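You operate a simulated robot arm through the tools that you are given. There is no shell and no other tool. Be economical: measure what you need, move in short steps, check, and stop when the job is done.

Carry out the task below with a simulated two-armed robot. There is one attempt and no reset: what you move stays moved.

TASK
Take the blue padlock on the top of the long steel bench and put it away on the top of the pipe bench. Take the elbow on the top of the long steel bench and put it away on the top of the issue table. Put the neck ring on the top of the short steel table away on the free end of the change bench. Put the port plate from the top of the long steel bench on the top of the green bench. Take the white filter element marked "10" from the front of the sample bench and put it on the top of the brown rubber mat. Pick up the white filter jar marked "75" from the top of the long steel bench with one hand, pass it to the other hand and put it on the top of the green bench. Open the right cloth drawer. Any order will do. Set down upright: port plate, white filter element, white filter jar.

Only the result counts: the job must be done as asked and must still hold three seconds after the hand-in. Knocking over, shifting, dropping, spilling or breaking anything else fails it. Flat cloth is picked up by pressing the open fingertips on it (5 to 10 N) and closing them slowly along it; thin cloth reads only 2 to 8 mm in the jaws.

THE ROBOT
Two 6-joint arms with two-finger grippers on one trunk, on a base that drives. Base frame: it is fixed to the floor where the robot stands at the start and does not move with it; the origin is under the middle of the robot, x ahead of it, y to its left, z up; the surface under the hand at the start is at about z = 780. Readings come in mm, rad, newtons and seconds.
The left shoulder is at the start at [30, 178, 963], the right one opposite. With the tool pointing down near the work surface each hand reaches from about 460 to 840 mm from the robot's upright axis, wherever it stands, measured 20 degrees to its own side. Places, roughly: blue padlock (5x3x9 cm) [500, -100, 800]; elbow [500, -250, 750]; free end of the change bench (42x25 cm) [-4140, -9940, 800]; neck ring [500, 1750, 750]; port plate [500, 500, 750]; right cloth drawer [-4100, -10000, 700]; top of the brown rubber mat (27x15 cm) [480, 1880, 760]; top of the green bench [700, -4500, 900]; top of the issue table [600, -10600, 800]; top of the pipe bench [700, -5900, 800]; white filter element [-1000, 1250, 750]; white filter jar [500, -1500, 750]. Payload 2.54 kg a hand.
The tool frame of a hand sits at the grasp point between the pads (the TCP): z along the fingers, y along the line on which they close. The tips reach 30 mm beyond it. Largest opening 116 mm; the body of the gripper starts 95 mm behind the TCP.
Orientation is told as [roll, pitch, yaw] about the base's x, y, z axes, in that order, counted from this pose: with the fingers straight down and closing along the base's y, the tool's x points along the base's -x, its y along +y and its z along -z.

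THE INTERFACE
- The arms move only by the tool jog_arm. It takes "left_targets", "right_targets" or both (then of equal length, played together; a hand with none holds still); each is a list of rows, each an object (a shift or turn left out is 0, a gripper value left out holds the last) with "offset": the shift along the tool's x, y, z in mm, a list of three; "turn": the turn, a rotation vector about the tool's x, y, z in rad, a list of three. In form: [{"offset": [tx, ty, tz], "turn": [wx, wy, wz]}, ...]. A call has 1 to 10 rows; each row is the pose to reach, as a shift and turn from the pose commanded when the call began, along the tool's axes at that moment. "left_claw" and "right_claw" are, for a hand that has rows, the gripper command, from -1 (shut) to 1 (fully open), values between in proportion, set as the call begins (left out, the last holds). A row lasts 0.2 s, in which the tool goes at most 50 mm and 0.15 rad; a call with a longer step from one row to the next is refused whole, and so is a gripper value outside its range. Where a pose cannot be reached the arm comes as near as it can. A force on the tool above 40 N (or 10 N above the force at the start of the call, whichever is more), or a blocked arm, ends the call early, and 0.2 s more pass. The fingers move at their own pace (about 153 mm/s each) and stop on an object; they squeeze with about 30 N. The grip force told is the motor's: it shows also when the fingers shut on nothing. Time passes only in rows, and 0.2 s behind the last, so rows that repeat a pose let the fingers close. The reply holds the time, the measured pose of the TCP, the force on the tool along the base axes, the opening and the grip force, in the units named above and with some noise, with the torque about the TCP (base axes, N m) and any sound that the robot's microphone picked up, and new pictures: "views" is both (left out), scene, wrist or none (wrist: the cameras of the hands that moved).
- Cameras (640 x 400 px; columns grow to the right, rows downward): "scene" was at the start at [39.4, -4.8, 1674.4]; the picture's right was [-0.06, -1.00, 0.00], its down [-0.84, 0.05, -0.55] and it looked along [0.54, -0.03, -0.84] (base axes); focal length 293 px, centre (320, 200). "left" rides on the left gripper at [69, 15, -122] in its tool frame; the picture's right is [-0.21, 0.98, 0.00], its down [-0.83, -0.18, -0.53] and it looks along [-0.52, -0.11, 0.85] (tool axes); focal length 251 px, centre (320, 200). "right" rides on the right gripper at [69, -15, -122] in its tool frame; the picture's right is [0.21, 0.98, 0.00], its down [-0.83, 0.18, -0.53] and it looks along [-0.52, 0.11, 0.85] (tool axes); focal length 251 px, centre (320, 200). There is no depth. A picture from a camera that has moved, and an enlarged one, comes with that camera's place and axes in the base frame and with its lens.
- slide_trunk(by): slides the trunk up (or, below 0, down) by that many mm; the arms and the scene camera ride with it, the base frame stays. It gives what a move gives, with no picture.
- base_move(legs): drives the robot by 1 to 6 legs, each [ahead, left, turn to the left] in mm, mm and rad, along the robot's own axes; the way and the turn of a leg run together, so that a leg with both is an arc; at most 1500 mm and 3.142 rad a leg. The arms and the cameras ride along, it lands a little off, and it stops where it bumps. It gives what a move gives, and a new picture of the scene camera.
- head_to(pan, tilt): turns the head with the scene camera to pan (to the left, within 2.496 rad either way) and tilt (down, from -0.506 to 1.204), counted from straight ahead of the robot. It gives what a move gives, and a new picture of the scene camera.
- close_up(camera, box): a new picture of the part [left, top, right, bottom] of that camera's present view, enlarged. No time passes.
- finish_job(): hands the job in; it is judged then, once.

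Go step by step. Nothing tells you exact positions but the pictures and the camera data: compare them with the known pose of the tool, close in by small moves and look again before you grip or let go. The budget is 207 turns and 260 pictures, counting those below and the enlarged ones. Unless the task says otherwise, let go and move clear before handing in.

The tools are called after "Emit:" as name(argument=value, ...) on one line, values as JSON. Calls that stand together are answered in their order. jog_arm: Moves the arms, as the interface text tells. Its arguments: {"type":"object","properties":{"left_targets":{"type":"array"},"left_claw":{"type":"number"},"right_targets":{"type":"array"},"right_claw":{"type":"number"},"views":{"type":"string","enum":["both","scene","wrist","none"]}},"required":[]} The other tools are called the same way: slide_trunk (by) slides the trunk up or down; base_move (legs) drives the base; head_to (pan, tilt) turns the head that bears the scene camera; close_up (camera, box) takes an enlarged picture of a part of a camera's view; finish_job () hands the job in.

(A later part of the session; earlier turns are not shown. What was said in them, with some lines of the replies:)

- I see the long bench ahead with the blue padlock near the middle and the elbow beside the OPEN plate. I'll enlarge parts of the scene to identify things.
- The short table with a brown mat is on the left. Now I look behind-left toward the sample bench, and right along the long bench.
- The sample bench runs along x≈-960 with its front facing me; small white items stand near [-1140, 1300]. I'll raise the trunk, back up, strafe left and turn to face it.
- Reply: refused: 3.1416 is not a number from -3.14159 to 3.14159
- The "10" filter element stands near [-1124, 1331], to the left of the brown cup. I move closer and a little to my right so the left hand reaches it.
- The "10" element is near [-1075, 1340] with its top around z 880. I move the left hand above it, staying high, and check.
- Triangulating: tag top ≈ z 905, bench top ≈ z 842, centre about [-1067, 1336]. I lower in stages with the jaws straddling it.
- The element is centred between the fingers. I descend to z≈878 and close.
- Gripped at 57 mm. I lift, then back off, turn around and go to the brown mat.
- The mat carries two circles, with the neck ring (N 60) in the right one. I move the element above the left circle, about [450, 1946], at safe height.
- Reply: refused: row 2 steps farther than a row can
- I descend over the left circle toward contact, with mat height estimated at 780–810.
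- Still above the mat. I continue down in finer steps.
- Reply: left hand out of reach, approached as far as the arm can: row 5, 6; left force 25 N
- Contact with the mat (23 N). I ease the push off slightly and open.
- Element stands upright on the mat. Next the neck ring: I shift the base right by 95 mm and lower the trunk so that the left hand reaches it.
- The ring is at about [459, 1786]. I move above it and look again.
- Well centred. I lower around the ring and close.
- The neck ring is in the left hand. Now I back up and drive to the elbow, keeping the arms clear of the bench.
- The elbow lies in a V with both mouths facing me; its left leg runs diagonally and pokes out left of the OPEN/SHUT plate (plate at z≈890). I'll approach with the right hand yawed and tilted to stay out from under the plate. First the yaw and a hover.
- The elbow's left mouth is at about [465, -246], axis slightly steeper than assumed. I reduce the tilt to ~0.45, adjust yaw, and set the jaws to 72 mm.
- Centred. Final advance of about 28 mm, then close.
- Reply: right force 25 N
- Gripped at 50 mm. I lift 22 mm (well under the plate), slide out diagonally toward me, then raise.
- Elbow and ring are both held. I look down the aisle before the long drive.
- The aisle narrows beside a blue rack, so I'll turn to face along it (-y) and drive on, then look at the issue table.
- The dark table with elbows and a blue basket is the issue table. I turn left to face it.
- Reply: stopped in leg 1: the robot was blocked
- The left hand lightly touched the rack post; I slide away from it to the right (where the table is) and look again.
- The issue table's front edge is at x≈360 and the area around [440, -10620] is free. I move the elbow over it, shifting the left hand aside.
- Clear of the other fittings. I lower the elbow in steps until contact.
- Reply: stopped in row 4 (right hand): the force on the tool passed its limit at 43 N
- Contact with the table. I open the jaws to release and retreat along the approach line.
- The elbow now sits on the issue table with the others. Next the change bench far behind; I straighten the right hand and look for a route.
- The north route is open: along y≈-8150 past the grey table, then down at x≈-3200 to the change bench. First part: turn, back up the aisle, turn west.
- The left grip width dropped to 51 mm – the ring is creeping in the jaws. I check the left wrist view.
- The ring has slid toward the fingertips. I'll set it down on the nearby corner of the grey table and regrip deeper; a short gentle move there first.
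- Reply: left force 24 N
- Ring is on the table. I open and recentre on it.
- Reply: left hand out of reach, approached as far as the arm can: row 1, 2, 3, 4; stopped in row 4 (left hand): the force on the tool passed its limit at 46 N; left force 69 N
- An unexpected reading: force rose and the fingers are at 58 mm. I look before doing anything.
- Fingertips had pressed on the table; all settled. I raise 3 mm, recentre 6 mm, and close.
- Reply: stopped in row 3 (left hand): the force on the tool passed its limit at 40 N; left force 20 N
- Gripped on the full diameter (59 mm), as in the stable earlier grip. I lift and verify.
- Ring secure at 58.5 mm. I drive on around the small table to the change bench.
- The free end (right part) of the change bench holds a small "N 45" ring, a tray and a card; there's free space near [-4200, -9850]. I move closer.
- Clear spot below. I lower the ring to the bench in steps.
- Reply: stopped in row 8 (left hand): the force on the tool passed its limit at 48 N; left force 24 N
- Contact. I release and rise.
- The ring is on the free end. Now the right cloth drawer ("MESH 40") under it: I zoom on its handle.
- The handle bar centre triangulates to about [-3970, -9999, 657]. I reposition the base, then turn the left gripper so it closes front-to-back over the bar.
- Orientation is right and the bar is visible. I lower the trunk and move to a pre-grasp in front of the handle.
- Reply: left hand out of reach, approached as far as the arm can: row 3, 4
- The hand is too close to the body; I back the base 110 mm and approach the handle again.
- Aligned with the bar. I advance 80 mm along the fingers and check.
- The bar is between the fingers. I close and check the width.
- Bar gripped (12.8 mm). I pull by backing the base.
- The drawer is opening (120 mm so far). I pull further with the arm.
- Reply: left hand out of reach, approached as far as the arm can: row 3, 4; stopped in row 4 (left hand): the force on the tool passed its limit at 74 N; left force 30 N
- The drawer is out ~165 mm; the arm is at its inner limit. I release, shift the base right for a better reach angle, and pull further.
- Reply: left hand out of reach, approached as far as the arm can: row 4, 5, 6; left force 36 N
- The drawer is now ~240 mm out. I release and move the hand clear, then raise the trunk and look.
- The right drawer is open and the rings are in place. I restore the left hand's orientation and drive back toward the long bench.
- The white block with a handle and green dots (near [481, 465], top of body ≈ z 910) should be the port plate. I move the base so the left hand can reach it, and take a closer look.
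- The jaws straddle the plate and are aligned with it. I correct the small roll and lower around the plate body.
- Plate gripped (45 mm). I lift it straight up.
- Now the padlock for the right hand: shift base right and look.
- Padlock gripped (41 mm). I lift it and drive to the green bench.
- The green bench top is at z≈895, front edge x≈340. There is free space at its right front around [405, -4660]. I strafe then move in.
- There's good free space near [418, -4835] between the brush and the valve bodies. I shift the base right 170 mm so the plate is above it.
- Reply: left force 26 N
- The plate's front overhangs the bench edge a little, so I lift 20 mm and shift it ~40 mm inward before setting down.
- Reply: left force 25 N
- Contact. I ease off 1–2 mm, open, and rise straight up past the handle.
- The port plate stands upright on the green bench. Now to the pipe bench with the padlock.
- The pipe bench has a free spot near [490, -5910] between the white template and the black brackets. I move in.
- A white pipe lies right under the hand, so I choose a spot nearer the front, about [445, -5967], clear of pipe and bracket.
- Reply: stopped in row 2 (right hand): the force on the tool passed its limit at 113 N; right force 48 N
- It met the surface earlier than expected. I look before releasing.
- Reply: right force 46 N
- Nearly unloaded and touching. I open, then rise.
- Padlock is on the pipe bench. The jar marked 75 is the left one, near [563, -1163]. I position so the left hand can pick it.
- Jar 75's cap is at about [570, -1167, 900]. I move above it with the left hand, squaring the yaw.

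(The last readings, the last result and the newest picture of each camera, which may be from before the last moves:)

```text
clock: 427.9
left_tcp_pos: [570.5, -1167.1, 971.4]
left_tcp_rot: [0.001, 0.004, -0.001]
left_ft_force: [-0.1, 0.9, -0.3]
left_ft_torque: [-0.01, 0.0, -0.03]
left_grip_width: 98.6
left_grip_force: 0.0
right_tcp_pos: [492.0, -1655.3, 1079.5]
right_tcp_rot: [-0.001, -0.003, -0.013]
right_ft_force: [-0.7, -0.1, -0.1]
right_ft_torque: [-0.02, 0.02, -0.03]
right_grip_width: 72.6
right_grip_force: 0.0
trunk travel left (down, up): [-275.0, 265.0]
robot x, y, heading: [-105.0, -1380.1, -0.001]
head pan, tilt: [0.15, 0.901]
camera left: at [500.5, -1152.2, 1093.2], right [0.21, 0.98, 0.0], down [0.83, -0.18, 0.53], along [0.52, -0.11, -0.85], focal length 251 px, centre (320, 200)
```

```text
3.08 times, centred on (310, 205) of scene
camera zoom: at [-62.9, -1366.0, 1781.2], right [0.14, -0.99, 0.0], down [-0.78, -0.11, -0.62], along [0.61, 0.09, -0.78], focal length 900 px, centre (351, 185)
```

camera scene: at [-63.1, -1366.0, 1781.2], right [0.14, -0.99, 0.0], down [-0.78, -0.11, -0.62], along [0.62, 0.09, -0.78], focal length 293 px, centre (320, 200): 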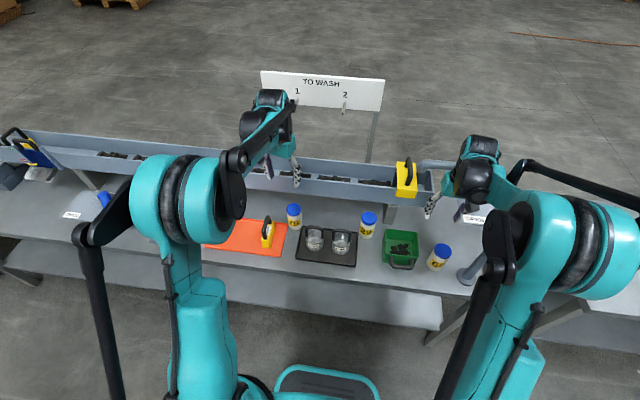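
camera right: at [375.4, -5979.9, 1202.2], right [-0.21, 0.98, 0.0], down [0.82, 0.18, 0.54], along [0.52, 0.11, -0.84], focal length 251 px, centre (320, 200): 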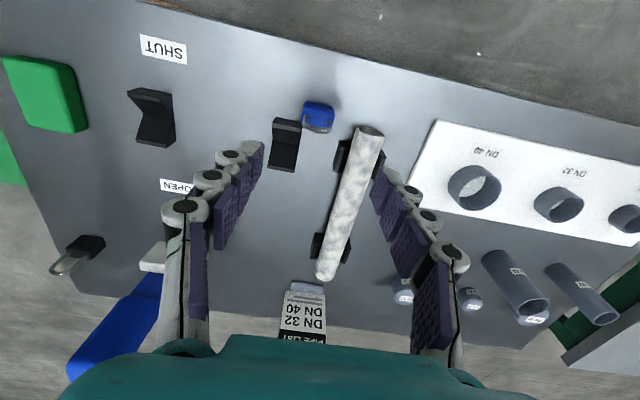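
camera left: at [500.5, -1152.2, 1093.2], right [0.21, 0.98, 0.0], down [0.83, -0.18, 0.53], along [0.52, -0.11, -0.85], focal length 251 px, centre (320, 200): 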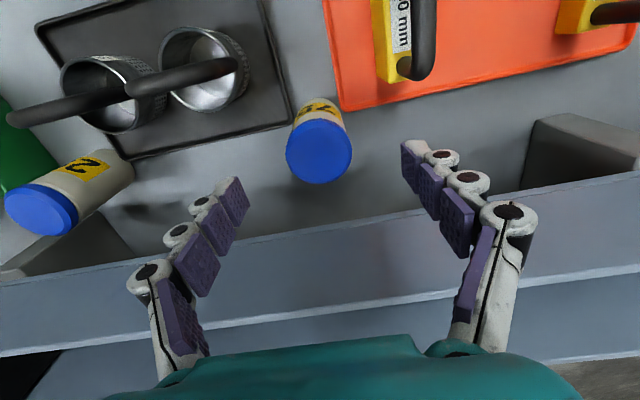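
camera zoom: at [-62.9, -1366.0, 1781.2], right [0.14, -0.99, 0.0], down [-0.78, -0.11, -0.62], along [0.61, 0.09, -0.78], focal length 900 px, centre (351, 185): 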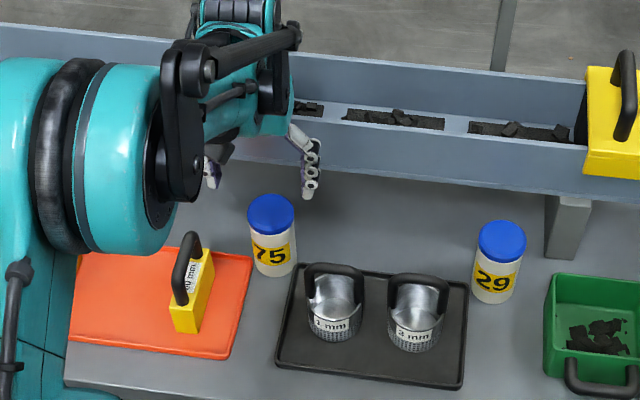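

Emit:
jog_arm(left_targets=[{"offset": [-2, -3, 30]}, {"offset": [-2, -3, 55]}, {"offset": [-2, -3, 66]}, {"offset": [-2, -3, 66]}], views="wrist")

Emit:
jog_arm(left_targets=[{"offset": [0, 0, 0]}, {"offset": [0, 0, 0]}, {"offset": [0, 0, 0]}], left_claw=-1, views="wrist")

```text
clock: 428.9
left_tcp_pos: [572.1, -1169.7, 904.9]
left_tcp_rot: [0.002, 0.002, 0.001]
left_ft_force: [-0.2, -0.5, 0.1]
left_ft_torque: [0.0, 0.0, 0.0]
left_grip_width: 98.7
left_grip_force: 0.1
right_tcp_pos: [492.6, -1656.0, 1079.2]
right_tcp_rot: [-0.001, -0.004, -0.01]
right_ft_force: [-0.1, 0.0, -0.1]
right_ft_torque: [0.02, 0.0, 0.03]
right_grip_width: 72.4
right_grip_force: 0.2
trunk travel left (down, up): [-275.0, 265.0]
robot x, y, heading: [-108.4, -1374.2, -0.005]
head pan, tilt: [0.15, 0.901]
camera left: at [502.3, -1155.3, 1027.3], right [0.22, 0.98, 0.0], down [0.83, -0.18, 0.53], along [0.52, -0.11, -0.85], focal length 251 px, centre (320, 200)
```

left: 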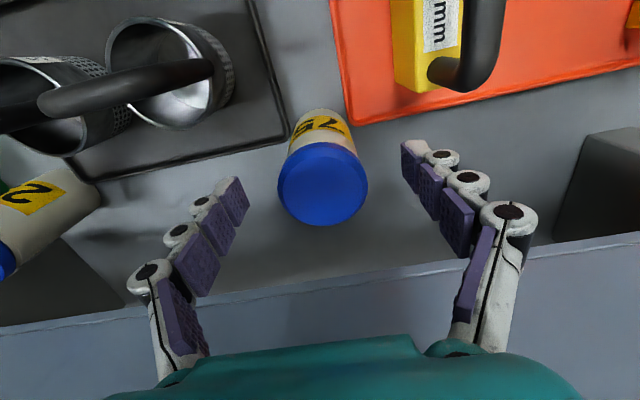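

```text
clock: 429.7
left_tcp_pos: [572.9, -1171.7, 904.4]
left_tcp_rot: [0.002, 0.004, 0.0]
left_ft_force: [0.8, -1.6, 2.0]
left_ft_torque: [-0.01, -0.12, -0.03]
left_grip_width: 56.9
left_grip_force: 30.0
right_tcp_pos: [492.7, -1655.7, 1080.2]
right_tcp_rot: [-0.002, -0.004, -0.012]
right_ft_force: [-0.6, 0.8, -0.4]
right_ft_torque: [0.04, 0.02, 0.0]
right_grip_width: 72.6
right_grip_force: 0.1
trunk travel left (down, up): [-275.0, 265.0]
robot x, y, heading: [-109.0, -1378.8, -0.003]
head pan, tilt: [0.15, 0.901]
camera left: at [502.3, -1155.5, 1027.6], right [0.22, 0.98, 0.0], down [0.83, -0.18, 0.53], along [0.52, -0.11, -0.85], focal length 251 px, centre (320, 200)
```

left: 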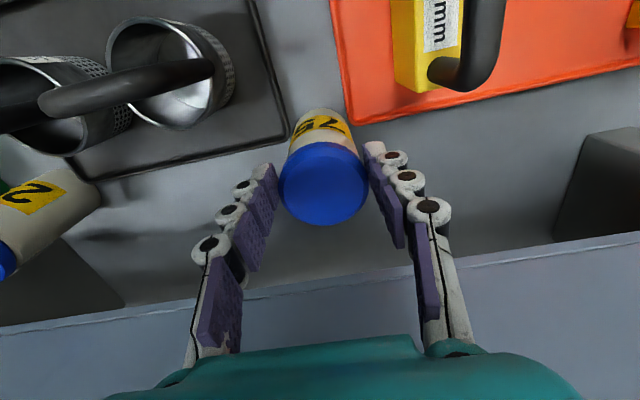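

Jar gripped on its cap (57 mm). I lift it, back away from the bench, and bring it to the robot's midline for the hand-over.

Emit:
jog_arm(left_targets=[{"offset": [0, 0, -25]}, {"offset": [0, 0, -65]}, {"offset": [0, 0, -105]}, {"offset": [0, 0, -145]}, {"offset": [0, 0, -185]}, {"offset": [0, 0, -215]}, {"offset": [0, 0, -215]}], views="wrist")

Emit:
base_move(legs=[[-260, 0, 0]])

Emit:
jog_arm(left_targets=[{"offset": [10, -35, 0]}, {"offset": [20, -70, 0]}, {"offset": [30, -105, 0]}, {"offset": [40, -140, 0]}, {"offset": [40, -170, 0]}, {"offset": [40, -170, 0]}], right_targets=[{"offset": [5, -10, -10], "turn": [0, -0.13, 0]}, {"offset": [10, -20, -20], "turn": [0, -0.26, 0]}, {"offset": [15, -20, -20], "turn": [0, -0.39, 0]}, {"offset": [20, -20, -20], "turn": [0, -0.52, 0]}, {"offset": [25, -20, -20], "turn": [0, -0.65, 0]}, {"offset": [25, -20, -20], "turn": [0, -0.78, 0]}], right_claw=0.8, views="both")

```text
clock: 431.3
left_tcp_pos: [571.2, -1170.8, 1120.3]
left_tcp_rot: [0.001, 0.003, 0.001]
left_ft_force: [0.6, -0.2, -1.2]
left_ft_torque: [0.02, 0.01, 0.01]
left_grip_width: 56.7
left_grip_force: 29.9
right_tcp_pos: [493.6, -1655.0, 1080.0]
right_tcp_rot: [-0.002, -0.001, -0.012]
right_ft_force: [0.3, -0.4, 0.3]
right_ft_torque: [-0.01, 0.0, 0.03]
right_grip_width: 72.6
right_grip_force: 0.0
trunk travel left (down, up): [-275.0, 265.0]
robot x, y, heading: [-107.2, -1376.8, -0.005]
head pan, tilt: [0.15, 0.901]
camera left: at [501.5, -1155.6, 1242.5], right [0.22, 0.98, 0.0], down [0.83, -0.18, 0.53], along [0.52, -0.11, -0.85], focal length 251 px, centre (320, 200)
```

left: 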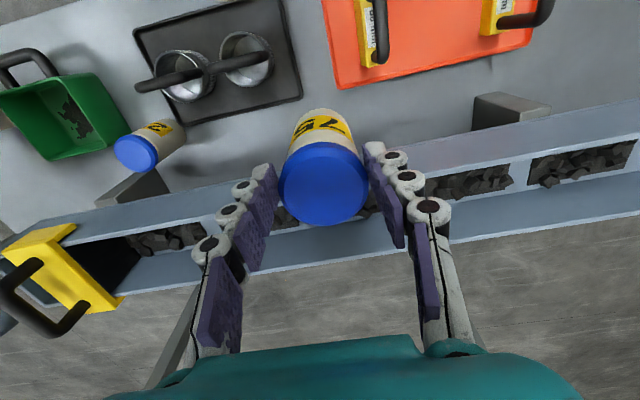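

```text
clock: 433.2
left_tcp_pos: [314.0, -1170.4, 1121.2]
left_tcp_rot: [0.002, 0.003, -0.002]
left_ft_force: [-0.7, 0.2, -1.2]
left_ft_torque: [0.03, -0.01, -0.01]
left_grip_width: 56.9
left_grip_force: 30.2
right_tcp_pos: [234.9, -1654.2, 1081.5]
right_tcp_rot: [0.001, -0.003, -0.011]
right_ft_force: [-0.2, 0.5, -0.7]
right_ft_torque: [0.06, -0.04, -0.02]
right_grip_width: 72.8
right_grip_force: 0.0
trunk travel left (down, up): [-275.0, 265.0]
robot x, y, heading: [-365.0, -1373.9, -0.005]
head pan, tilt: [0.15, 0.901]
camera scene: at [-321.4, -1364.2, 1781.2], right [0.14, -0.99, 0.0], down [-0.78, -0.11, -0.62], along [0.62, 0.09, -0.78], focal length 293 px, centre (320, 200)
```

scene: 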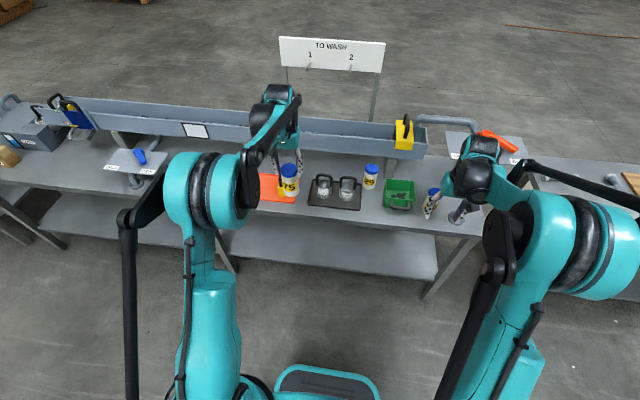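

```text
clock: 434.6
left_tcp_pos: [272.3, -1340.0, 1119.0]
left_tcp_rot: [-0.001, 0.002, -0.002]
left_ft_force: [0.3, 0.5, -1.2]
left_ft_torque: [-0.05, 0.02, 0.0]
left_grip_width: 56.3
left_grip_force: 30.2
right_tcp_pos: [208.5, -1673.2, 1100.7]
right_tcp_rot: [-0.005, -0.784, -0.007]
right_ft_force: [-0.3, -0.1, 0.5]
right_ft_torque: [-0.04, 0.02, 0.02]
right_grip_width: 104.6
right_grip_force: 0.1
trunk travel left (down, up): [-275.0, 265.0]
robot x, y, heading: [-364.6, -1372.5, -0.011]
head pan, tilt: [0.15, 0.901]
camera scene: at [-320.9, -1363.7, 1781.1], right [0.14, -0.99, 0.0], down [-0.78, -0.11, -0.62], along [0.61, 0.09, -0.78], focal length 293 px, centre (320, 200)
camera right: at [72.6, -1685.9, 1137.6], right [-0.14, 0.98, -0.15], down [0.21, 0.18, 0.96], along [0.97, 0.1, -0.23], focal length 251 px, centre (320, 200)
camera left: at [203.2, -1323.7, 1240.7], right [0.22, 0.98, 0.0], down [0.83, -0.18, 0.53], along [0.52, -0.11, -0.85], focal length 251 px, centre (320, 200)
```

scene: 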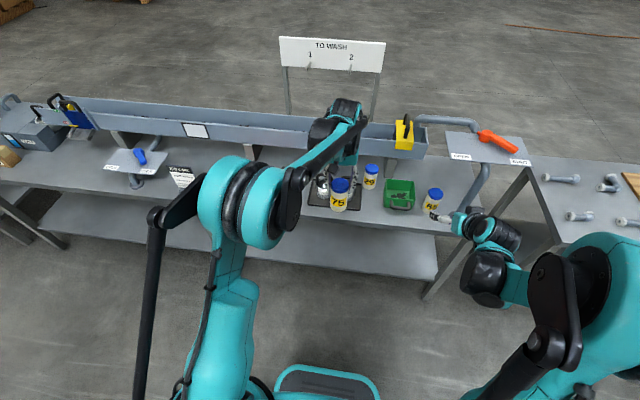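
right: 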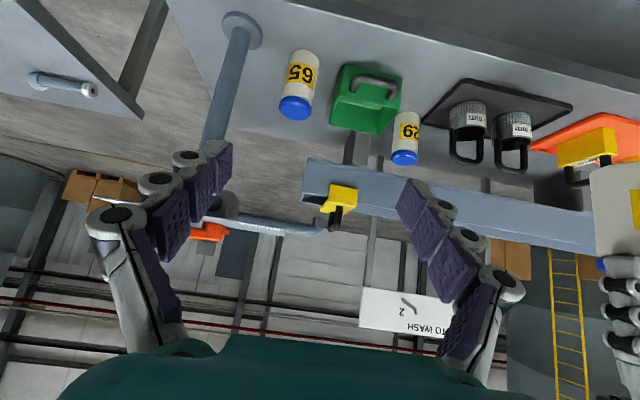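
left: 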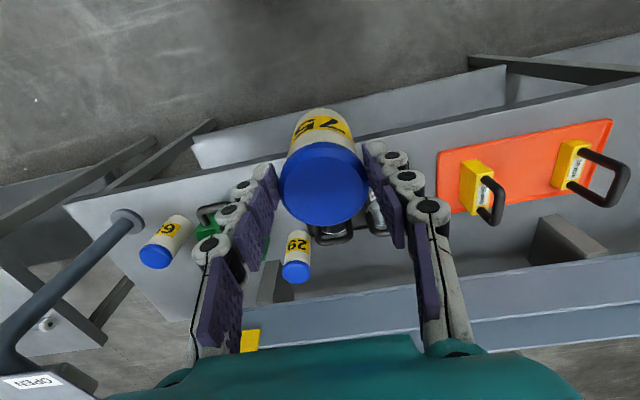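

The jar is held at the midline. I push it a bit farther forward and bring the right hand, tilted ~60°, behind it for a low side grip.

Emit:
jog_arm(left_targets=[{"offset": [-18, 0, 0]}, {"offset": [-36, 0, 0]}, {"offset": [-54, 0, 0]}, {"offset": [-72, 0, 0]}, {"offset": [-90, 0, 0]}, {"offset": [-105, 0, 0]}, {"offset": [-105, 0, 0]}, {"offset": [-105, 0, 0]}, {"offset": [-105, 0, 0]}], right_targets=[{"offset": [-6, 40, 4], "turn": [0, -0.13, 0]}, {"offset": [-12, 80, 8], "turn": [0, -0.266, 0]}, {"offset": [-18, 120, 12], "turn": [0, -0.266, 0]}, {"offset": [-24, 160, 16], "turn": [0, -0.266, 0]}, {"offset": [-30, 200, 20], "turn": [0, -0.266, 0]}, {"offset": [-36, 240, 24], "turn": [0, -0.266, 0]}, {"offset": [-42, 280, 28], "turn": [0, -0.266, 0]}, {"offset": [-47, 320, 32], "turn": [0, -0.266, 0]}, {"offset": [-47, 333, 32], "turn": [0, -0.266, 0]}], views="both")

```text
clock: 436.6
left_tcp_pos: [376.5, -1339.4, 1120.6]
left_tcp_rot: [0.002, 0.003, -0.002]
left_ft_force: [-0.2, -0.4, -1.7]
left_ft_torque: [0.03, 0.02, -0.05]
left_grip_width: 56.5
left_grip_force: 29.8
right_tcp_pos: [268.0, -1341.2, 1108.2]
right_tcp_rot: [-0.003, -1.051, -0.007]
right_ft_force: [0.6, 0.1, -0.5]
right_ft_torque: [0.01, -0.02, 0.01]
right_grip_width: 104.4
right_grip_force: 0.0
trunk travel left (down, up): [-275.0, 265.0]
robot x, y, heading: [-363.8, -1373.5, -0.006]
head pan, tilt: [0.15, 0.901]
camera scene: at [-320.8, -1364.5, 1781.1], right [0.14, -0.99, 0.0], down [-0.78, -0.11, -0.62], along [0.61, 0.09, -0.78], focal length 293 px, centre (320, 200)
camera right: at [126.7, -1354.5, 1109.6], right [-0.1, 0.98, -0.19], down [-0.05, 0.18, 0.98], along [0.99, 0.1, 0.03], focal length 251 px, centre (320, 200)
camera left: at [308.0, -1324.8, 1242.7], right [0.22, 0.98, 0.0], down [0.83, -0.18, 0.53], along [0.52, -0.11, -0.85], focal length 251 px, centre (320, 200)
```

scene: 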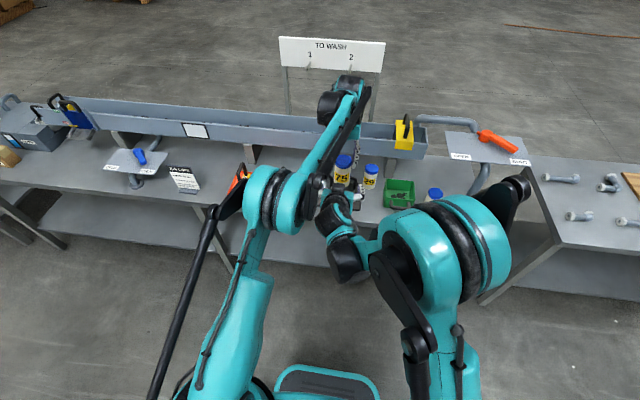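
right: 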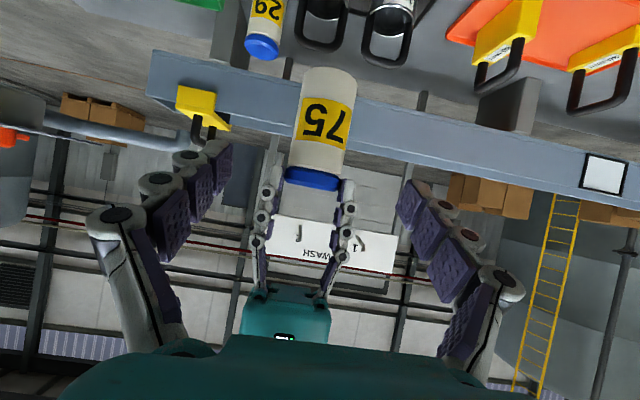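
left: 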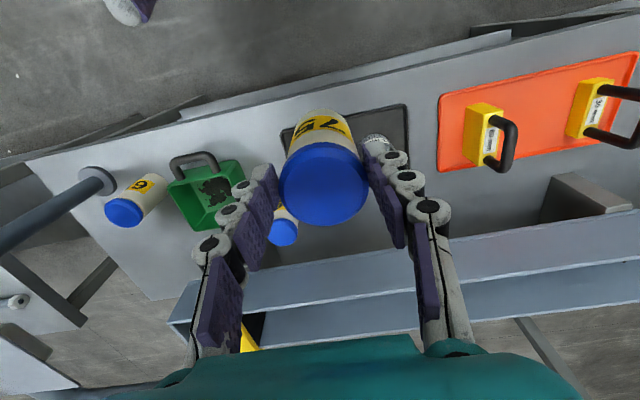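

The right camera sees the jar body from z≈1002 to 1090, with the left fingers on the cap only. I advance the right hand around the lower body.

Emit:
jog_arm(right_targets=[{"offset": [0, 1, 30]}, {"offset": [0, 1, 60]}, {"offset": [0, 1, 90]}, {"offset": [0, 1, 112]}, {"offset": [0, 1, 112]}], views="wrist")

```text
clock: 437.8
left_tcp_pos: [377.0, -1339.6, 1120.4]
left_tcp_rot: [0.001, 0.004, -0.001]
left_ft_force: [0.0, -0.2, -2.1]
left_ft_torque: [0.01, 0.01, -0.04]
left_grip_width: 56.7
left_grip_force: 29.8
right_tcp_pos: [363.3, -1339.9, 1052.0]
right_tcp_rot: [-0.006, -1.048, -0.007]
right_ft_force: [-0.3, 0.0, 0.1]
right_ft_torque: [0.01, 0.0, 0.0]
right_grip_width: 104.2
right_grip_force: 0.1
trunk travel left (down, up): [-275.0, 265.0]
robot x, y, heading: [-363.3, -1369.5, -0.007]
head pan, tilt: [0.15, 0.901]
camera right: at [223.8, -1353.8, 1053.2], right [-0.1, 0.98, -0.19], down [-0.05, 0.18, 0.98], along [0.99, 0.1, 0.03], focal length 251 px, centre (320, 200)
```

right: 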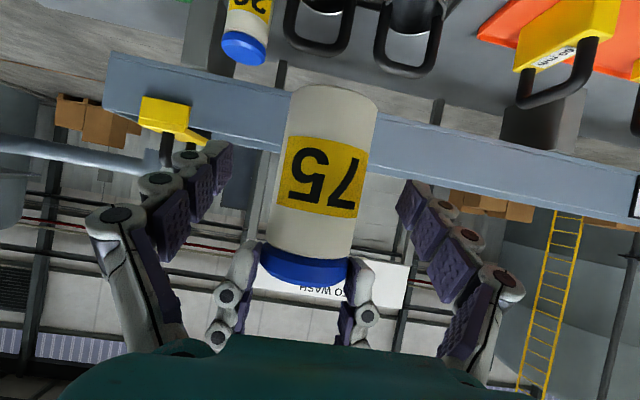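

The jar is between the right fingers. I close the right hand.

Emit:
jog_arm(right_targets=[{"offset": [0, 0, 5]}, {"offset": [0, 0, 5]}, {"offset": [0, 0, 5]}, {"offset": [0, 0, 5]}], right_claw=-1, views="wrist")

```text
clock: 438.8
left_tcp_pos: [378.7, -1341.2, 1120.4]
left_tcp_rot: [-0.001, 0.002, -0.001]
left_ft_force: [14.6, -4.6, -7.6]
left_ft_torque: [-0.17, -0.84, -0.11]
left_grip_width: 56.6
left_grip_force: 29.8
right_tcp_pos: [370.0, -1340.2, 1050.7]
right_tcp_rot: [-0.005, -1.049, -0.006]
right_ft_force: [-15.8, 3.7, 5.7]
right_ft_torque: [-0.17, -0.28, 0.14]
right_grip_width: 55.0
right_grip_force: 30.0
trunk travel left (down, up): [-275.0, 265.0]
robot x, y, heading: [-360.5, -1375.2, -0.01]
head pan, tilt: [0.15, 0.901]
camera right: at [228.6, -1353.3, 1051.1], right [-0.1, 0.98, -0.19], down [-0.05, 0.18, 0.98], along [0.99, 0.1, 0.03], focal length 251 px, centre (320, 200)
```

right: 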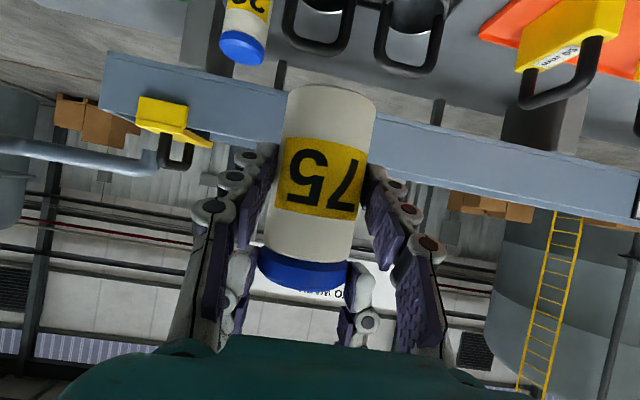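

Both hands hold the jar. Now the left hand opens and rises away.

Emit:
jog_arm(left_targets=[{"offset": [0, 0, 0]}, {"offset": [0, 0, 0]}, {"offset": [0, 0, -30]}, {"offset": [0, 0, -75]}, {"offset": [0, 10, -120]}, {"offset": [0, 55, -130]}, {"offset": [0, 100, -130]}, {"offset": [0, 140, -130]}], left_claw=0.4, views="none")

Emit:
close_up(camera="right", box=[0, 0, 640, 400])

```text
clock: 440.6
left_tcp_pos: [376.7, -1199.7, 1249.1]
left_tcp_rot: [0.001, 0.004, -0.003]
left_ft_force: [-0.7, -0.2, -0.3]
left_ft_torque: [-0.04, -0.02, 0.0]
left_grip_width: 81.0
left_grip_force: 0.0
right_tcp_pos: [369.7, -1340.2, 1050.7]
right_tcp_rot: [-0.007, -1.048, -0.005]
right_ft_force: [-0.2, 0.8, -0.8]
right_ft_torque: [-0.03, 0.02, -0.02]
right_grip_width: 55.3
right_grip_force: 30.2
trunk travel left (down, up): [-275.0, 265.0]
robot x, y, heading: [-364.1, -1373.2, -0.007]
head pan, tilt: [0.15, 0.901]
```

```text
1.00 times, centred on (320, 200) of right (not enlarged: the box is as wide or as high as the picture)
camera zoom: at [228.7, -1352.7, 1051.1], right [-0.1, 0.98, -0.19], down [-0.05, 0.19, 0.98], along [0.99, 0.1, 0.03], focal length 251 px, centre (320, 200)
```

zoom: 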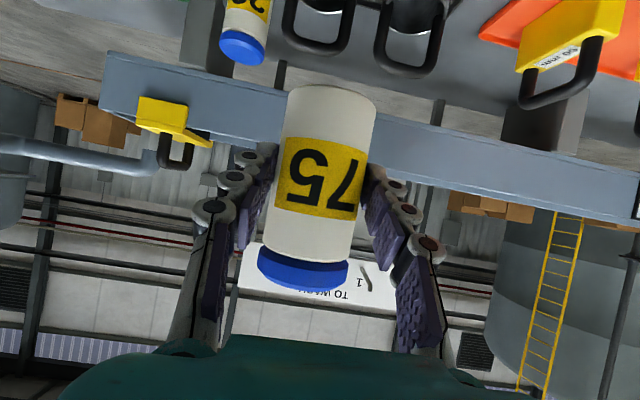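

The jar is now held upright by the right hand alone. I bring it to the right side and drive to the green bench.

Emit:
jog_arm(right_targets=[{"offset": [4, -36, -18]}, {"offset": [8, -72, -36]}, {"offset": [12, -108, -54]}, {"offset": [16, -144, -72]}, {"offset": [19, -180, -90]}, {"offset": [19, -180, -90]}], views="none")

Emit:
base_move(legs=[[-60, 0, 0], [0, -1060, 0], [0, -1060, 0], [0, -1060, 0]])

Emit:
head_to(pan=-0.1, tilt=0.75)

```text
clock: 442.0
left_tcp_pos: [377.9, -1200.2, 1249.7]
left_tcp_rot: [0.0, 0.002, -0.001]
left_ft_force: [-0.2, 0.7, 0.0]
left_ft_torque: [-0.02, 0.03, -0.01]
left_grip_width: 80.9
left_grip_force: 0.0
right_tcp_pos: [279.7, -1516.9, 1077.9]
right_tcp_rot: [-0.005, -1.049, -0.005]
right_ft_force: [-0.5, -0.1, -1.4]
right_ft_torque: [-0.02, 0.03, -0.01]
right_grip_width: 54.8
right_grip_force: 30.0
trunk travel left (down, up): [-275.0, 265.0]
robot x, y, heading: [-364.9, -1374.6, -0.004]
head pan, tilt: [0.15, 0.901]
```

```text
clock: 458.3
left_tcp_pos: [271.0, -4454.0, 1250.7]
left_tcp_rot: [0.002, 0.004, -0.024]
left_ft_force: [0.5, -0.3, 0.3]
left_ft_torque: [0.01, 0.02, 0.03]
left_grip_width: 81.1
left_grip_force: 0.1
right_tcp_pos: [166.4, -4768.2, 1076.9]
right_tcp_rot: [-0.004, -1.049, -0.029]
right_ft_force: [0.0, 0.4, -1.1]
right_ft_torque: [-0.01, 0.03, -0.02]
right_grip_width: 54.6
right_grip_force: 30.1
trunk travel left (down, up): [-275.0, 265.0]
robot x, y, heading: [-472.2, -4609.4, -0.033]
head pan, tilt: [0.15, 0.901]
camera scene: at [-430.0, -4601.5, 1781.1], right [0.12, -0.99, 0.0], down [-0.78, -0.09, -0.62], along [0.62, 0.07, -0.78], focal length 293 px, centre (320, 200)
```

scene: 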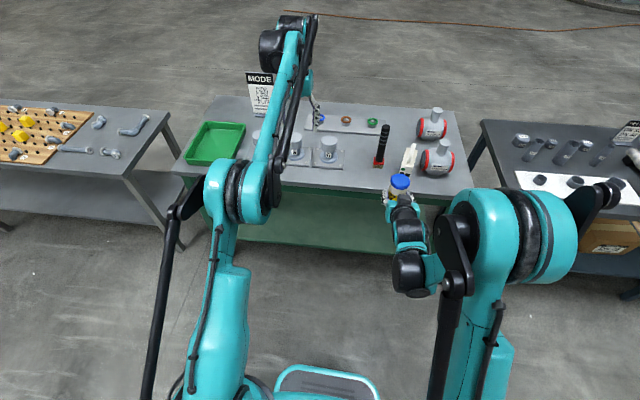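

```text
clock: 459.1
left_tcp_pos: [271.2, -4452.9, 1249.8]
left_tcp_rot: [0.002, 0.005, -0.024]
left_ft_force: [0.1, 1.0, -0.3]
left_ft_torque: [0.04, -0.03, -0.04]
left_grip_width: 81.2
left_grip_force: 0.0
right_tcp_pos: [166.7, -4768.2, 1077.1]
right_tcp_rot: [-0.006, -1.05, -0.027]
right_ft_force: [0.5, 0.2, -2.0]
right_ft_torque: [0.0, 0.01, -0.03]
right_grip_width: 54.8
right_grip_force: 30.2
trunk travel left (down, up): [-275.0, 265.0]
robot x, y, heading: [-474.9, -4608.1, -0.03]
head pan, tilt: [-0.099, 0.75]
camera scene: at [-422.8, -4620.5, 1793.0], right [-0.13, -0.99, 0.0], down [-0.68, 0.09, -0.73], along [0.72, -0.09, -0.68], focal length 293 px, centre (320, 200)
```

scene: 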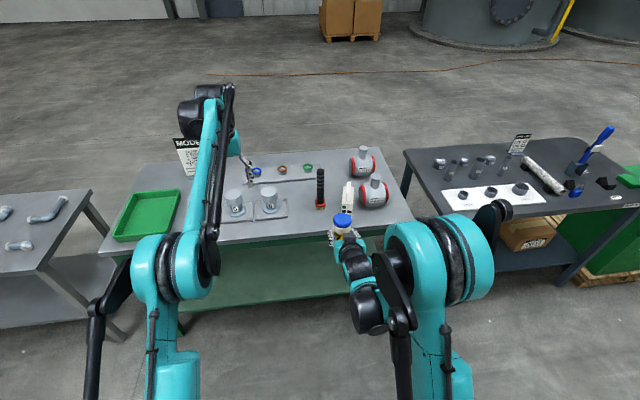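

I align laterally, then move in so the jar is above the free front spot left of the brush.

Emit:
base_move(legs=[[0, 68, 0.03], [250, 0, 0]])

Emit:
close_up(camera="scene", box=[220, 140, 440, 300])

Emit:
close_up(camera="right", box=[0, 0, 640, 400])

```text
clock: 461.5
left_tcp_pos: [519.5, -4360.2, 1249.4]
left_tcp_rot: [0.003, 0.003, 0.011]
left_ft_force: [0.5, 0.0, 0.7]
left_ft_torque: [0.01, 0.03, -0.02]
left_grip_width: 81.3
left_grip_force: 0.1
right_tcp_pos: [424.9, -4678.2, 1077.5]
right_tcp_rot: [-0.006, -1.047, 0.005]
right_ft_force: [1.5, -0.7, -0.8]
right_ft_torque: [-0.04, 0.04, 0.0]
right_grip_width: 54.4
right_grip_force: 30.0
trunk travel left (down, up): [-275.0, 265.0]
robot x, y, heading: [-224.3, -4542.2, 0.003]
head pan, tilt: [-0.099, 0.75]
camera scene: at [-169.0, -4551.1, 1793.0], right [-0.1, -1.0, 0.0], down [-0.68, 0.07, -0.73], along [0.73, -0.07, -0.68], focal length 293 px, centre (320, 200)
```

scene: 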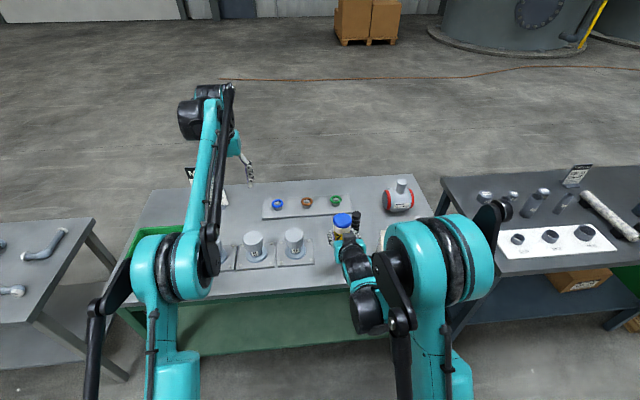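

```text
2.50 times, centred on (330, 220) of scene
camera zoom: at [-169.0, -4551.1, 1793.0], right [-0.1, -1.0, 0.0], down [-0.68, 0.07, -0.73], along [0.73, -0.07, -0.68], focal length 732 px, centre (295, 150)
```

zoom: 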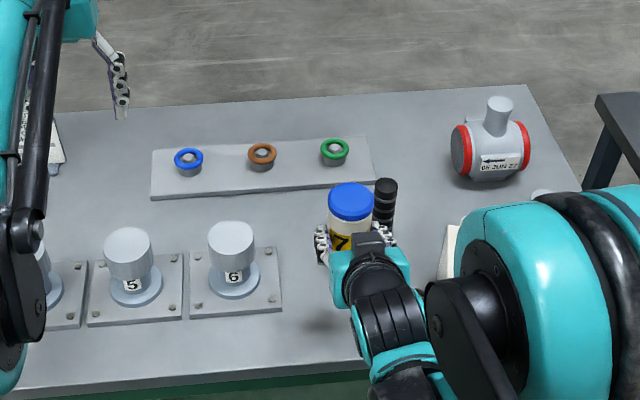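

```text
1.00 times, centred on (320, 200) of right (not enlarged: the box is as wide or as high as the picture)
camera zoom: at [283.9, -4693.2, 1077.9], right [-0.11, 0.98, -0.19], down [-0.05, 0.18, 0.98], along [0.99, 0.11, 0.03], focal length 251 px, centre (320, 200)
```

zoom: 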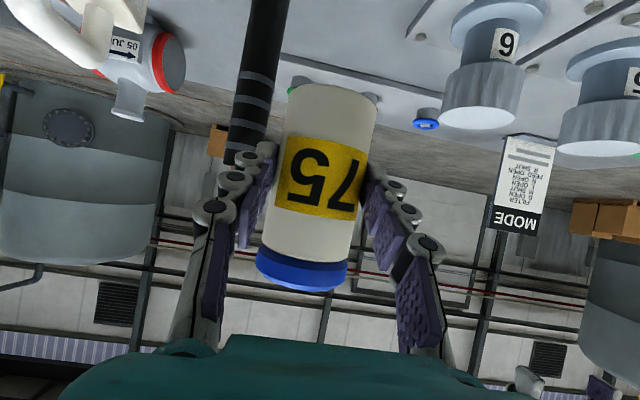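

I lower the jar, nudging 14 mm left away from the brush.

Emit:
jog_arm(right_targets=[{"offset": [30, 7, 17]}, {"offset": [61, 14, 35]}, {"offset": [91, 14, 52]}, {"offset": [113, 14, 65]}, {"offset": [113, 14, 65]}], views="wrist")

Emit:
close_up(camera="scene", box=[260, 170, 400, 290])

```text
clock: 462.7
left_tcp_pos: [517.4, -4361.1, 1250.1]
left_tcp_rot: [0.003, 0.004, 0.009]
left_ft_force: [0.4, 0.1, 0.2]
left_ft_torque: [0.02, -0.04, -0.03]
left_grip_width: 81.5
left_grip_force: 0.1
right_tcp_pos: [478.3, -4653.9, 990.3]
right_tcp_rot: [-0.005, -1.047, 0.003]
right_ft_force: [-0.1, 0.0, -0.3]
right_ft_torque: [0.0, 0.03, 0.02]
right_grip_width: 54.9
right_grip_force: 30.0
right hand out of reach, approached as far as the arm can: row 1, 2, 3, 4, 5
trunk travel left (down, up): [-275.0, 265.0]
robot x, y, heading: [-223.5, -4547.5, 0.002]
head pan, tilt: [-0.099, 0.75]
camera right: at [337.9, -4667.5, 992.2], right [-0.11, 0.98, -0.19], down [-0.05, 0.18, 0.98], along [0.99, 0.11, 0.03], focal length 251 px, centre (320, 200)
```

right: 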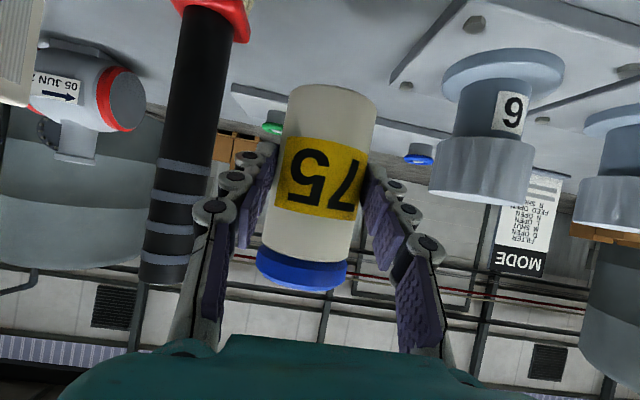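

```text
3.33 times, centred on (330, 230) of scene
camera zoom: at [-171.2, -4551.4, 1793.1], right [-0.1, -1.0, 0.0], down [-0.68, 0.07, -0.73], along [0.73, -0.07, -0.68], focal length 975 px, centre (287, 100)
```

zoom: 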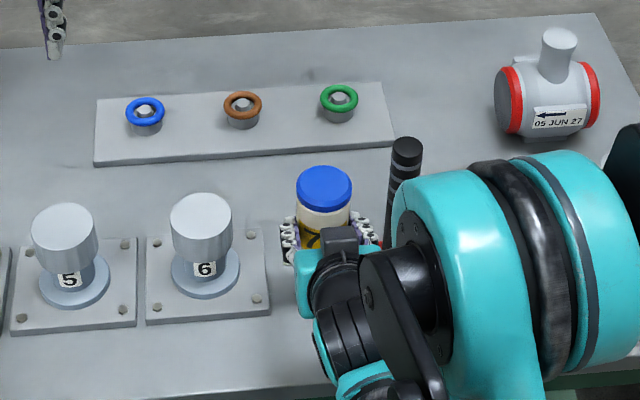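

The arm drifted forward at its limit, to [478, -4654] – also a free spot. I'll lower the rest with the trunk.

Emit:
slide_trunk(by=-55)

Emit:
close_up(camera="right", box=[0, 0, 640, 400])

Emit:
close_up(camera="scene", box=[260, 170, 400, 290])

```text
clock: 463.7
left_tcp_pos: [518.6, -4360.9, 1195.5]
left_tcp_rot: [0.002, 0.002, 0.01]
left_ft_force: [0.4, -0.4, -0.4]
left_ft_torque: [0.03, -0.03, -0.03]
left_grip_width: 81.4
left_grip_force: 0.1
right_tcp_pos: [478.2, -4652.3, 936.6]
right_tcp_rot: [-0.006, -1.046, 0.001]
right_ft_force: [0.3, 0.3, -1.7]
right_ft_torque: [-0.01, 0.02, -0.04]
right_grip_width: 54.6
right_grip_force: 30.0
trunk travel left (down, up): [-220.0, 320.0]
robot x, y, heading: [-221.6, -4539.8, 0.001]
head pan, tilt: [-0.099, 0.75]
```

```text
1.00 times, centred on (320, 200) of right (not enlarged: the box is as wide or as high as the picture)
camera zoom: at [338.1, -4667.5, 937.3], right [-0.11, 0.98, -0.19], down [-0.05, 0.18, 0.98], along [0.99, 0.11, 0.03], focal length 251 px, centre (320, 200)
```

zoom: 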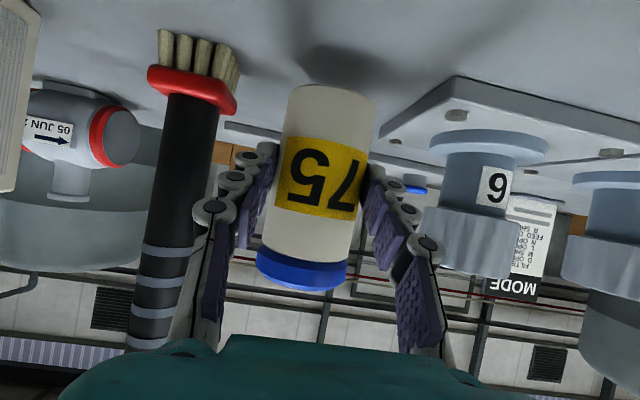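

```text
3.33 times, centred on (330, 230) of scene
camera zoom: at [-170.5, -4551.1, 1738.1], right [-0.1, -1.0, 0.0], down [-0.68, 0.07, -0.73], along [0.73, -0.07, -0.68], focal length 975 px, centre (287, 100)
```

zoom: 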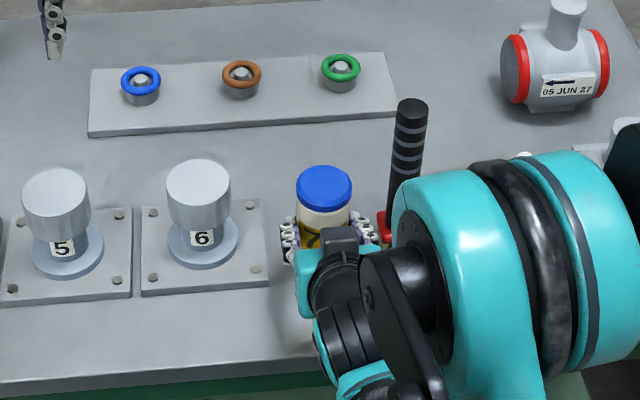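

The brush head is close to the right finger, so I back the base 35 mm (and 6 mm left) before the final lowering.

Emit:
base_move(legs=[[-35, 6, 0]])

Emit:
slide_trunk(by=-14)

Emit:
close_up(camera="right", box=[0, 0, 640, 400])

```text
clock: 464.6
left_tcp_pos: [482.7, -4354.2, 1196.5]
left_tcp_rot: [0.001, 0.004, 0.01]
left_ft_force: [-0.9, 0.5, -0.1]
left_ft_torque: [-0.01, -0.09, 0.01]
left_grip_width: 80.9
left_grip_force: 0.1
right_tcp_pos: [442.3, -4646.7, 936.3]
right_tcp_rot: [-0.005, -1.048, 0.004]
right_ft_force: [-1.1, -0.2, -0.9]
right_ft_torque: [-0.02, 0.06, -0.04]
right_grip_width: 54.5
right_grip_force: 29.7
trunk travel left (down, up): [-220.0, 320.0]
robot x, y, heading: [-256.5, -4533.1, 0.006]
head pan, tilt: [-0.099, 0.75]
camera scene: at [-207.1, -4544.9, 1738.1], right [-0.1, -1.0, 0.0], down [-0.68, 0.07, -0.73], along [0.73, -0.07, -0.68], focal length 293 px, centre (320, 200)
```

scene: 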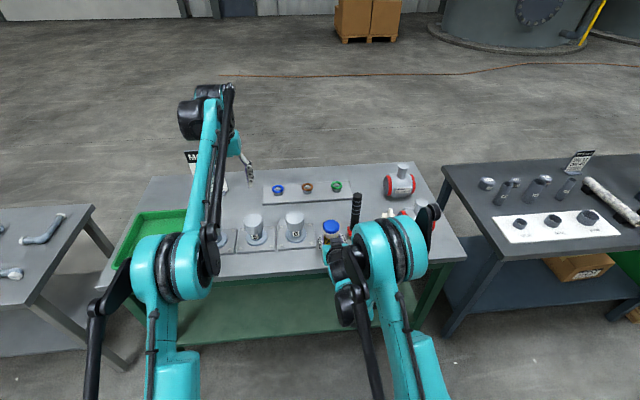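

```text
clock: 465.2
left_tcp_pos: [482.4, -4354.8, 1180.8]
left_tcp_rot: [0.002, 0.003, 0.007]
left_ft_force: [0.4, 0.1, -0.5]
left_ft_torque: [0.02, -0.03, 0.03]
left_grip_width: 81.2
left_grip_force: 0.1
right_tcp_pos: [443.9, -4646.9, 923.0]
right_tcp_rot: [-0.004, -1.047, 0.003]
right_ft_force: [0.1, 0.7, -0.9]
right_ft_torque: [0.02, 0.07, -0.01]
right_grip_width: 54.6
right_grip_force: 29.5
trunk travel left (down, up): [-206.0, 334.0]
robot x, y, heading: [-257.9, -4536.6, 0.004]
head pan, tilt: [-0.099, 0.75]
```

```text
1.00 times, centred on (320, 200) of right (not enlarged: the box is as wide or as high as the picture)
camera zoom: at [303.4, -4661.5, 923.4], right [-0.11, 0.98, -0.19], down [-0.05, 0.18, 0.98], along [0.99, 0.11, 0.03], focal length 251 px, centre (320, 200)
```

zoom: 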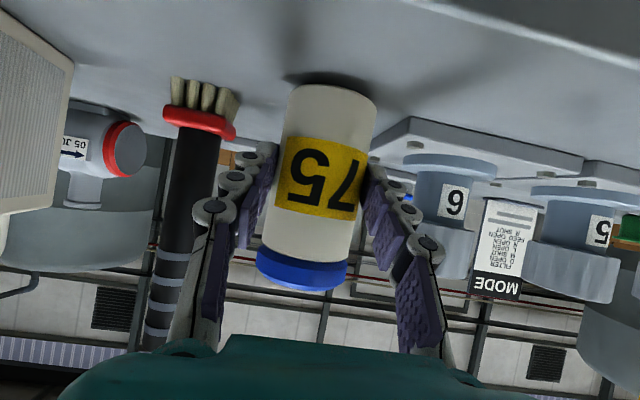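

Emit:
slide_trunk(by=-4)

Emit:
slide_trunk(by=-3)

```text
clock: 465.7
left_tcp_pos: [484.5, -4354.6, 1176.6]
left_tcp_rot: [0.0, 0.004, 0.009]
left_ft_force: [-0.6, 0.4, -0.4]
left_ft_torque: [-0.01, 0.0, 0.0]
left_grip_width: 81.1
left_grip_force: 0.1
right_tcp_pos: [445.2, -4646.8, 918.1]
right_tcp_rot: [-0.007, -1.047, 0.005]
right_ft_force: [-0.5, 0.0, -0.7]
right_ft_torque: [0.02, 0.01, -0.03]
right_grip_width: 54.6
right_grip_force: 30.0
trunk travel left (down, up): [-202.0, 338.0]
robot x, y, heading: [-255.6, -4538.8, 0.009]
head pan, tilt: [-0.099, 0.75]
```

```text
clock: 466.2
left_tcp_pos: [483.2, -4354.6, 1174.6]
left_tcp_rot: [0.002, 0.003, 0.009]
left_ft_force: [0.1, 0.7, -0.5]
left_ft_torque: [-0.03, 0.0, 0.01]
left_grip_width: 81.1
left_grip_force: 0.1
right_tcp_pos: [443.6, -4645.9, 917.4]
right_tcp_rot: [-0.007, -1.051, 0.005]
right_ft_force: [3.0, -1.5, 9.8]
right_ft_torque: [-0.28, -0.23, 0.08]
right_grip_width: 54.6
right_grip_force: 30.4
trunk travel left (down, up): [-199.0, 341.0]
robot x, y, heading: [-259.3, -4533.6, 0.003]
head pan, tilt: [-0.099, 0.75]
```

Contact (10 N). I open slightly and retract along the tool axis.

Emit:
jog_arm(right_targets=[{"offset": [0, 0, 0]}, {"offset": [0, 0, 0]}, {"offset": [0, 0, 0]}], right_claw=0.2, views="wrist")

Emit:
jog_arm(right_targets=[{"offset": [0, 0, -15]}, {"offset": [0, 0, -40]}, {"offset": [0, 0, -65]}, {"offset": [0, 0, -85]}], views="wrist")

```text
clock: 467.0
left_tcp_pos: [483.7, -4355.3, 1174.6]
left_tcp_rot: [0.002, 0.004, 0.008]
left_ft_force: [0.2, 0.5, -0.4]
left_ft_torque: [-0.02, -0.01, 0.01]
left_grip_width: 81.2
left_grip_force: 0.1
right_tcp_pos: [444.5, -4647.0, 915.9]
right_tcp_rot: [-0.006, -1.046, 0.003]
right_ft_force: [0.2, 0.2, 0.4]
right_ft_torque: [-0.01, 0.03, -0.02]
right_grip_width: 69.7
right_grip_force: 0.0
trunk travel left (down, up): [-199.0, 341.0]
robot x, y, heading: [-253.5, -4534.5, -0.003]
head pan, tilt: [-0.099, 0.75]
camera right: at [303.6, -4661.4, 916.1], right [-0.11, 0.98, -0.19], down [-0.05, 0.18, 0.98], along [0.99, 0.11, 0.03], focal length 251 px, centre (320, 200)
```

right: 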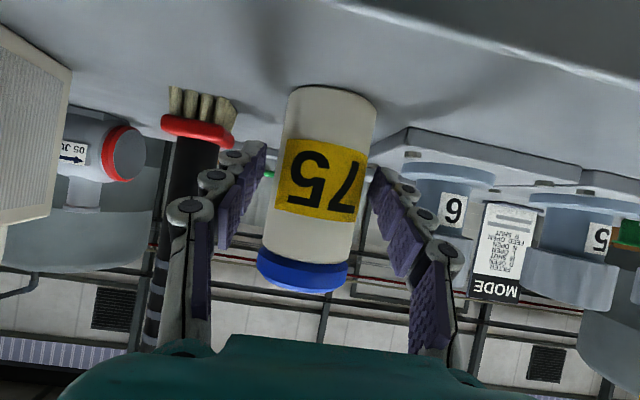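

```text
clock: 468.0
left_tcp_pos: [484.0, -4355.5, 1175.4]
left_tcp_rot: [0.002, 0.003, 0.008]
left_ft_force: [0.4, -0.7, -0.4]
left_ft_torque: [-0.01, -0.03, 0.0]
left_grip_width: 81.1
left_grip_force: 0.1
right_tcp_pos: [386.3, -4644.5, 976.7]
right_tcp_rot: [-0.006, -1.046, 0.005]
right_ft_force: [0.1, 0.0, 0.8]
right_ft_torque: [-0.01, 0.02, -0.04]
right_grip_width: 69.7
right_grip_force: 0.1
right hand out of reach, approached as far as the arm can: row 1, 2, 3, 4
trunk travel left (down, up): [-199.0, 341.0]
robot x, y, heading: [-257.5, -4535.6, 0.01]
head pan, tilt: [-0.099, 0.75]
camera right: at [245.5, -4659.3, 978.4], right [-0.11, 0.98, -0.19], down [-0.05, 0.18, 0.98], along [0.99, 0.11, 0.03], focal length 251 px, centre (320, 200)
```

right: 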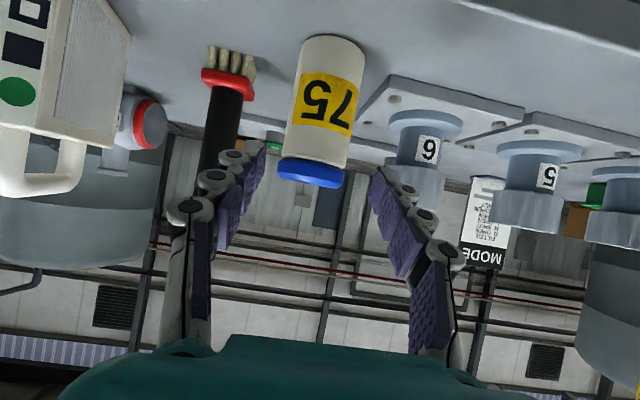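

The jar stands upright. I back away and check the whole bench.

Emit:
base_move(legs=[[-250, 0, 0]])

Emit:
close_up(camera="scene", box=[200, 130, 480, 290])

```text
clock: 469.9
left_tcp_pos: [227.8, -4357.5, 1174.5]
left_tcp_rot: [0.002, 0.001, 0.007]
left_ft_force: [0.0, 0.6, 0.8]
left_ft_torque: [-0.01, -0.02, 0.04]
left_grip_width: 81.3
left_grip_force: 0.0
right_tcp_pos: [132.7, -4645.8, 977.9]
right_tcp_rot: [-0.005, -1.045, 0.003]
right_ft_force: [-0.3, 0.2, 0.7]
right_ft_torque: [-0.02, 0.01, -0.01]
right_grip_width: 69.5
right_grip_force: 0.0
trunk travel left (down, up): [-199.0, 341.0]
robot x, y, heading: [-509.9, -4537.1, 0.003]
head pan, tilt: [-0.099, 0.75]
camera scene: at [-460.0, -4546.1, 1717.1], right [-0.1, -1.0, 0.0], down [-0.68, 0.07, -0.73], along [0.73, -0.07, -0.68], focal length 293 px, centre (320, 200)
```

scene: 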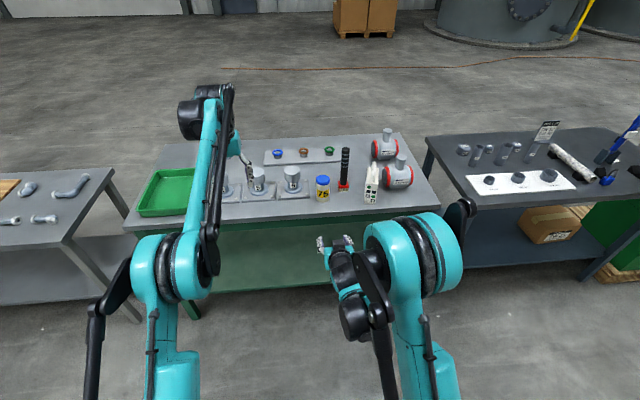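

```text
2.29 times, centred on (340, 210) of scene
camera zoom: at [-460.0, -4546.1, 1717.1], right [-0.1, -1.0, 0.0], down [-0.68, 0.07, -0.73], along [0.73, -0.07, -0.68], focal length 669 px, centre (274, 177)
```

zoom: 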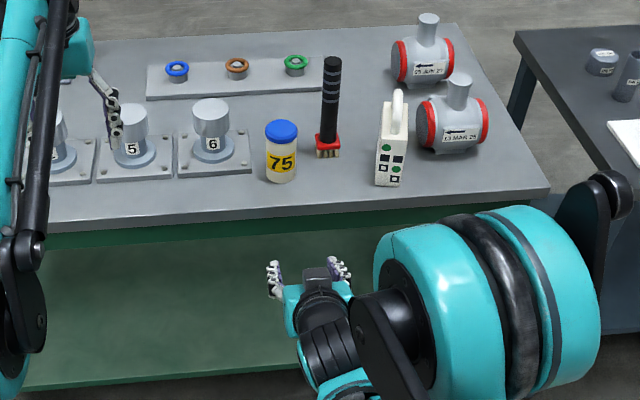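

Jar and port plate both stand upright on the green bench, nothing else looks disturbed there, and the other items are in place with the drawer open. I hand in the job.

Emit:
finish_job()

```text
The job is handed in.
```

All seven parts of the job are done and handed in. I don't have the judge's result.

- **Set down upright:** the "10" filter element is on the brown mat, and the port plate and jar "75" are on the green bench. The jar was passed from the left hand to the right before it was set down.
- **Other items:** the elbow is on the issue table, the neck ring is on the free end of the change bench, and the blue padlock is on the pipe bench.
- **Drawer:** the right cloth drawer ("MESH 40") is pulled out about 240 mm.

- **Rack contact:** the left hand lightly touched the shelf rack by the issue table (about 7 N). I saw no sign that it moved, but I didn't look closely at it.
- **Neck ring:** it slipped in the grip on the way, so I set it down on a grey table, regripped it and carried on.
- **Padlock:** it met the pipe bench hard (113 N) because the bench was higher than I expected, and it looked fine in the pictures.
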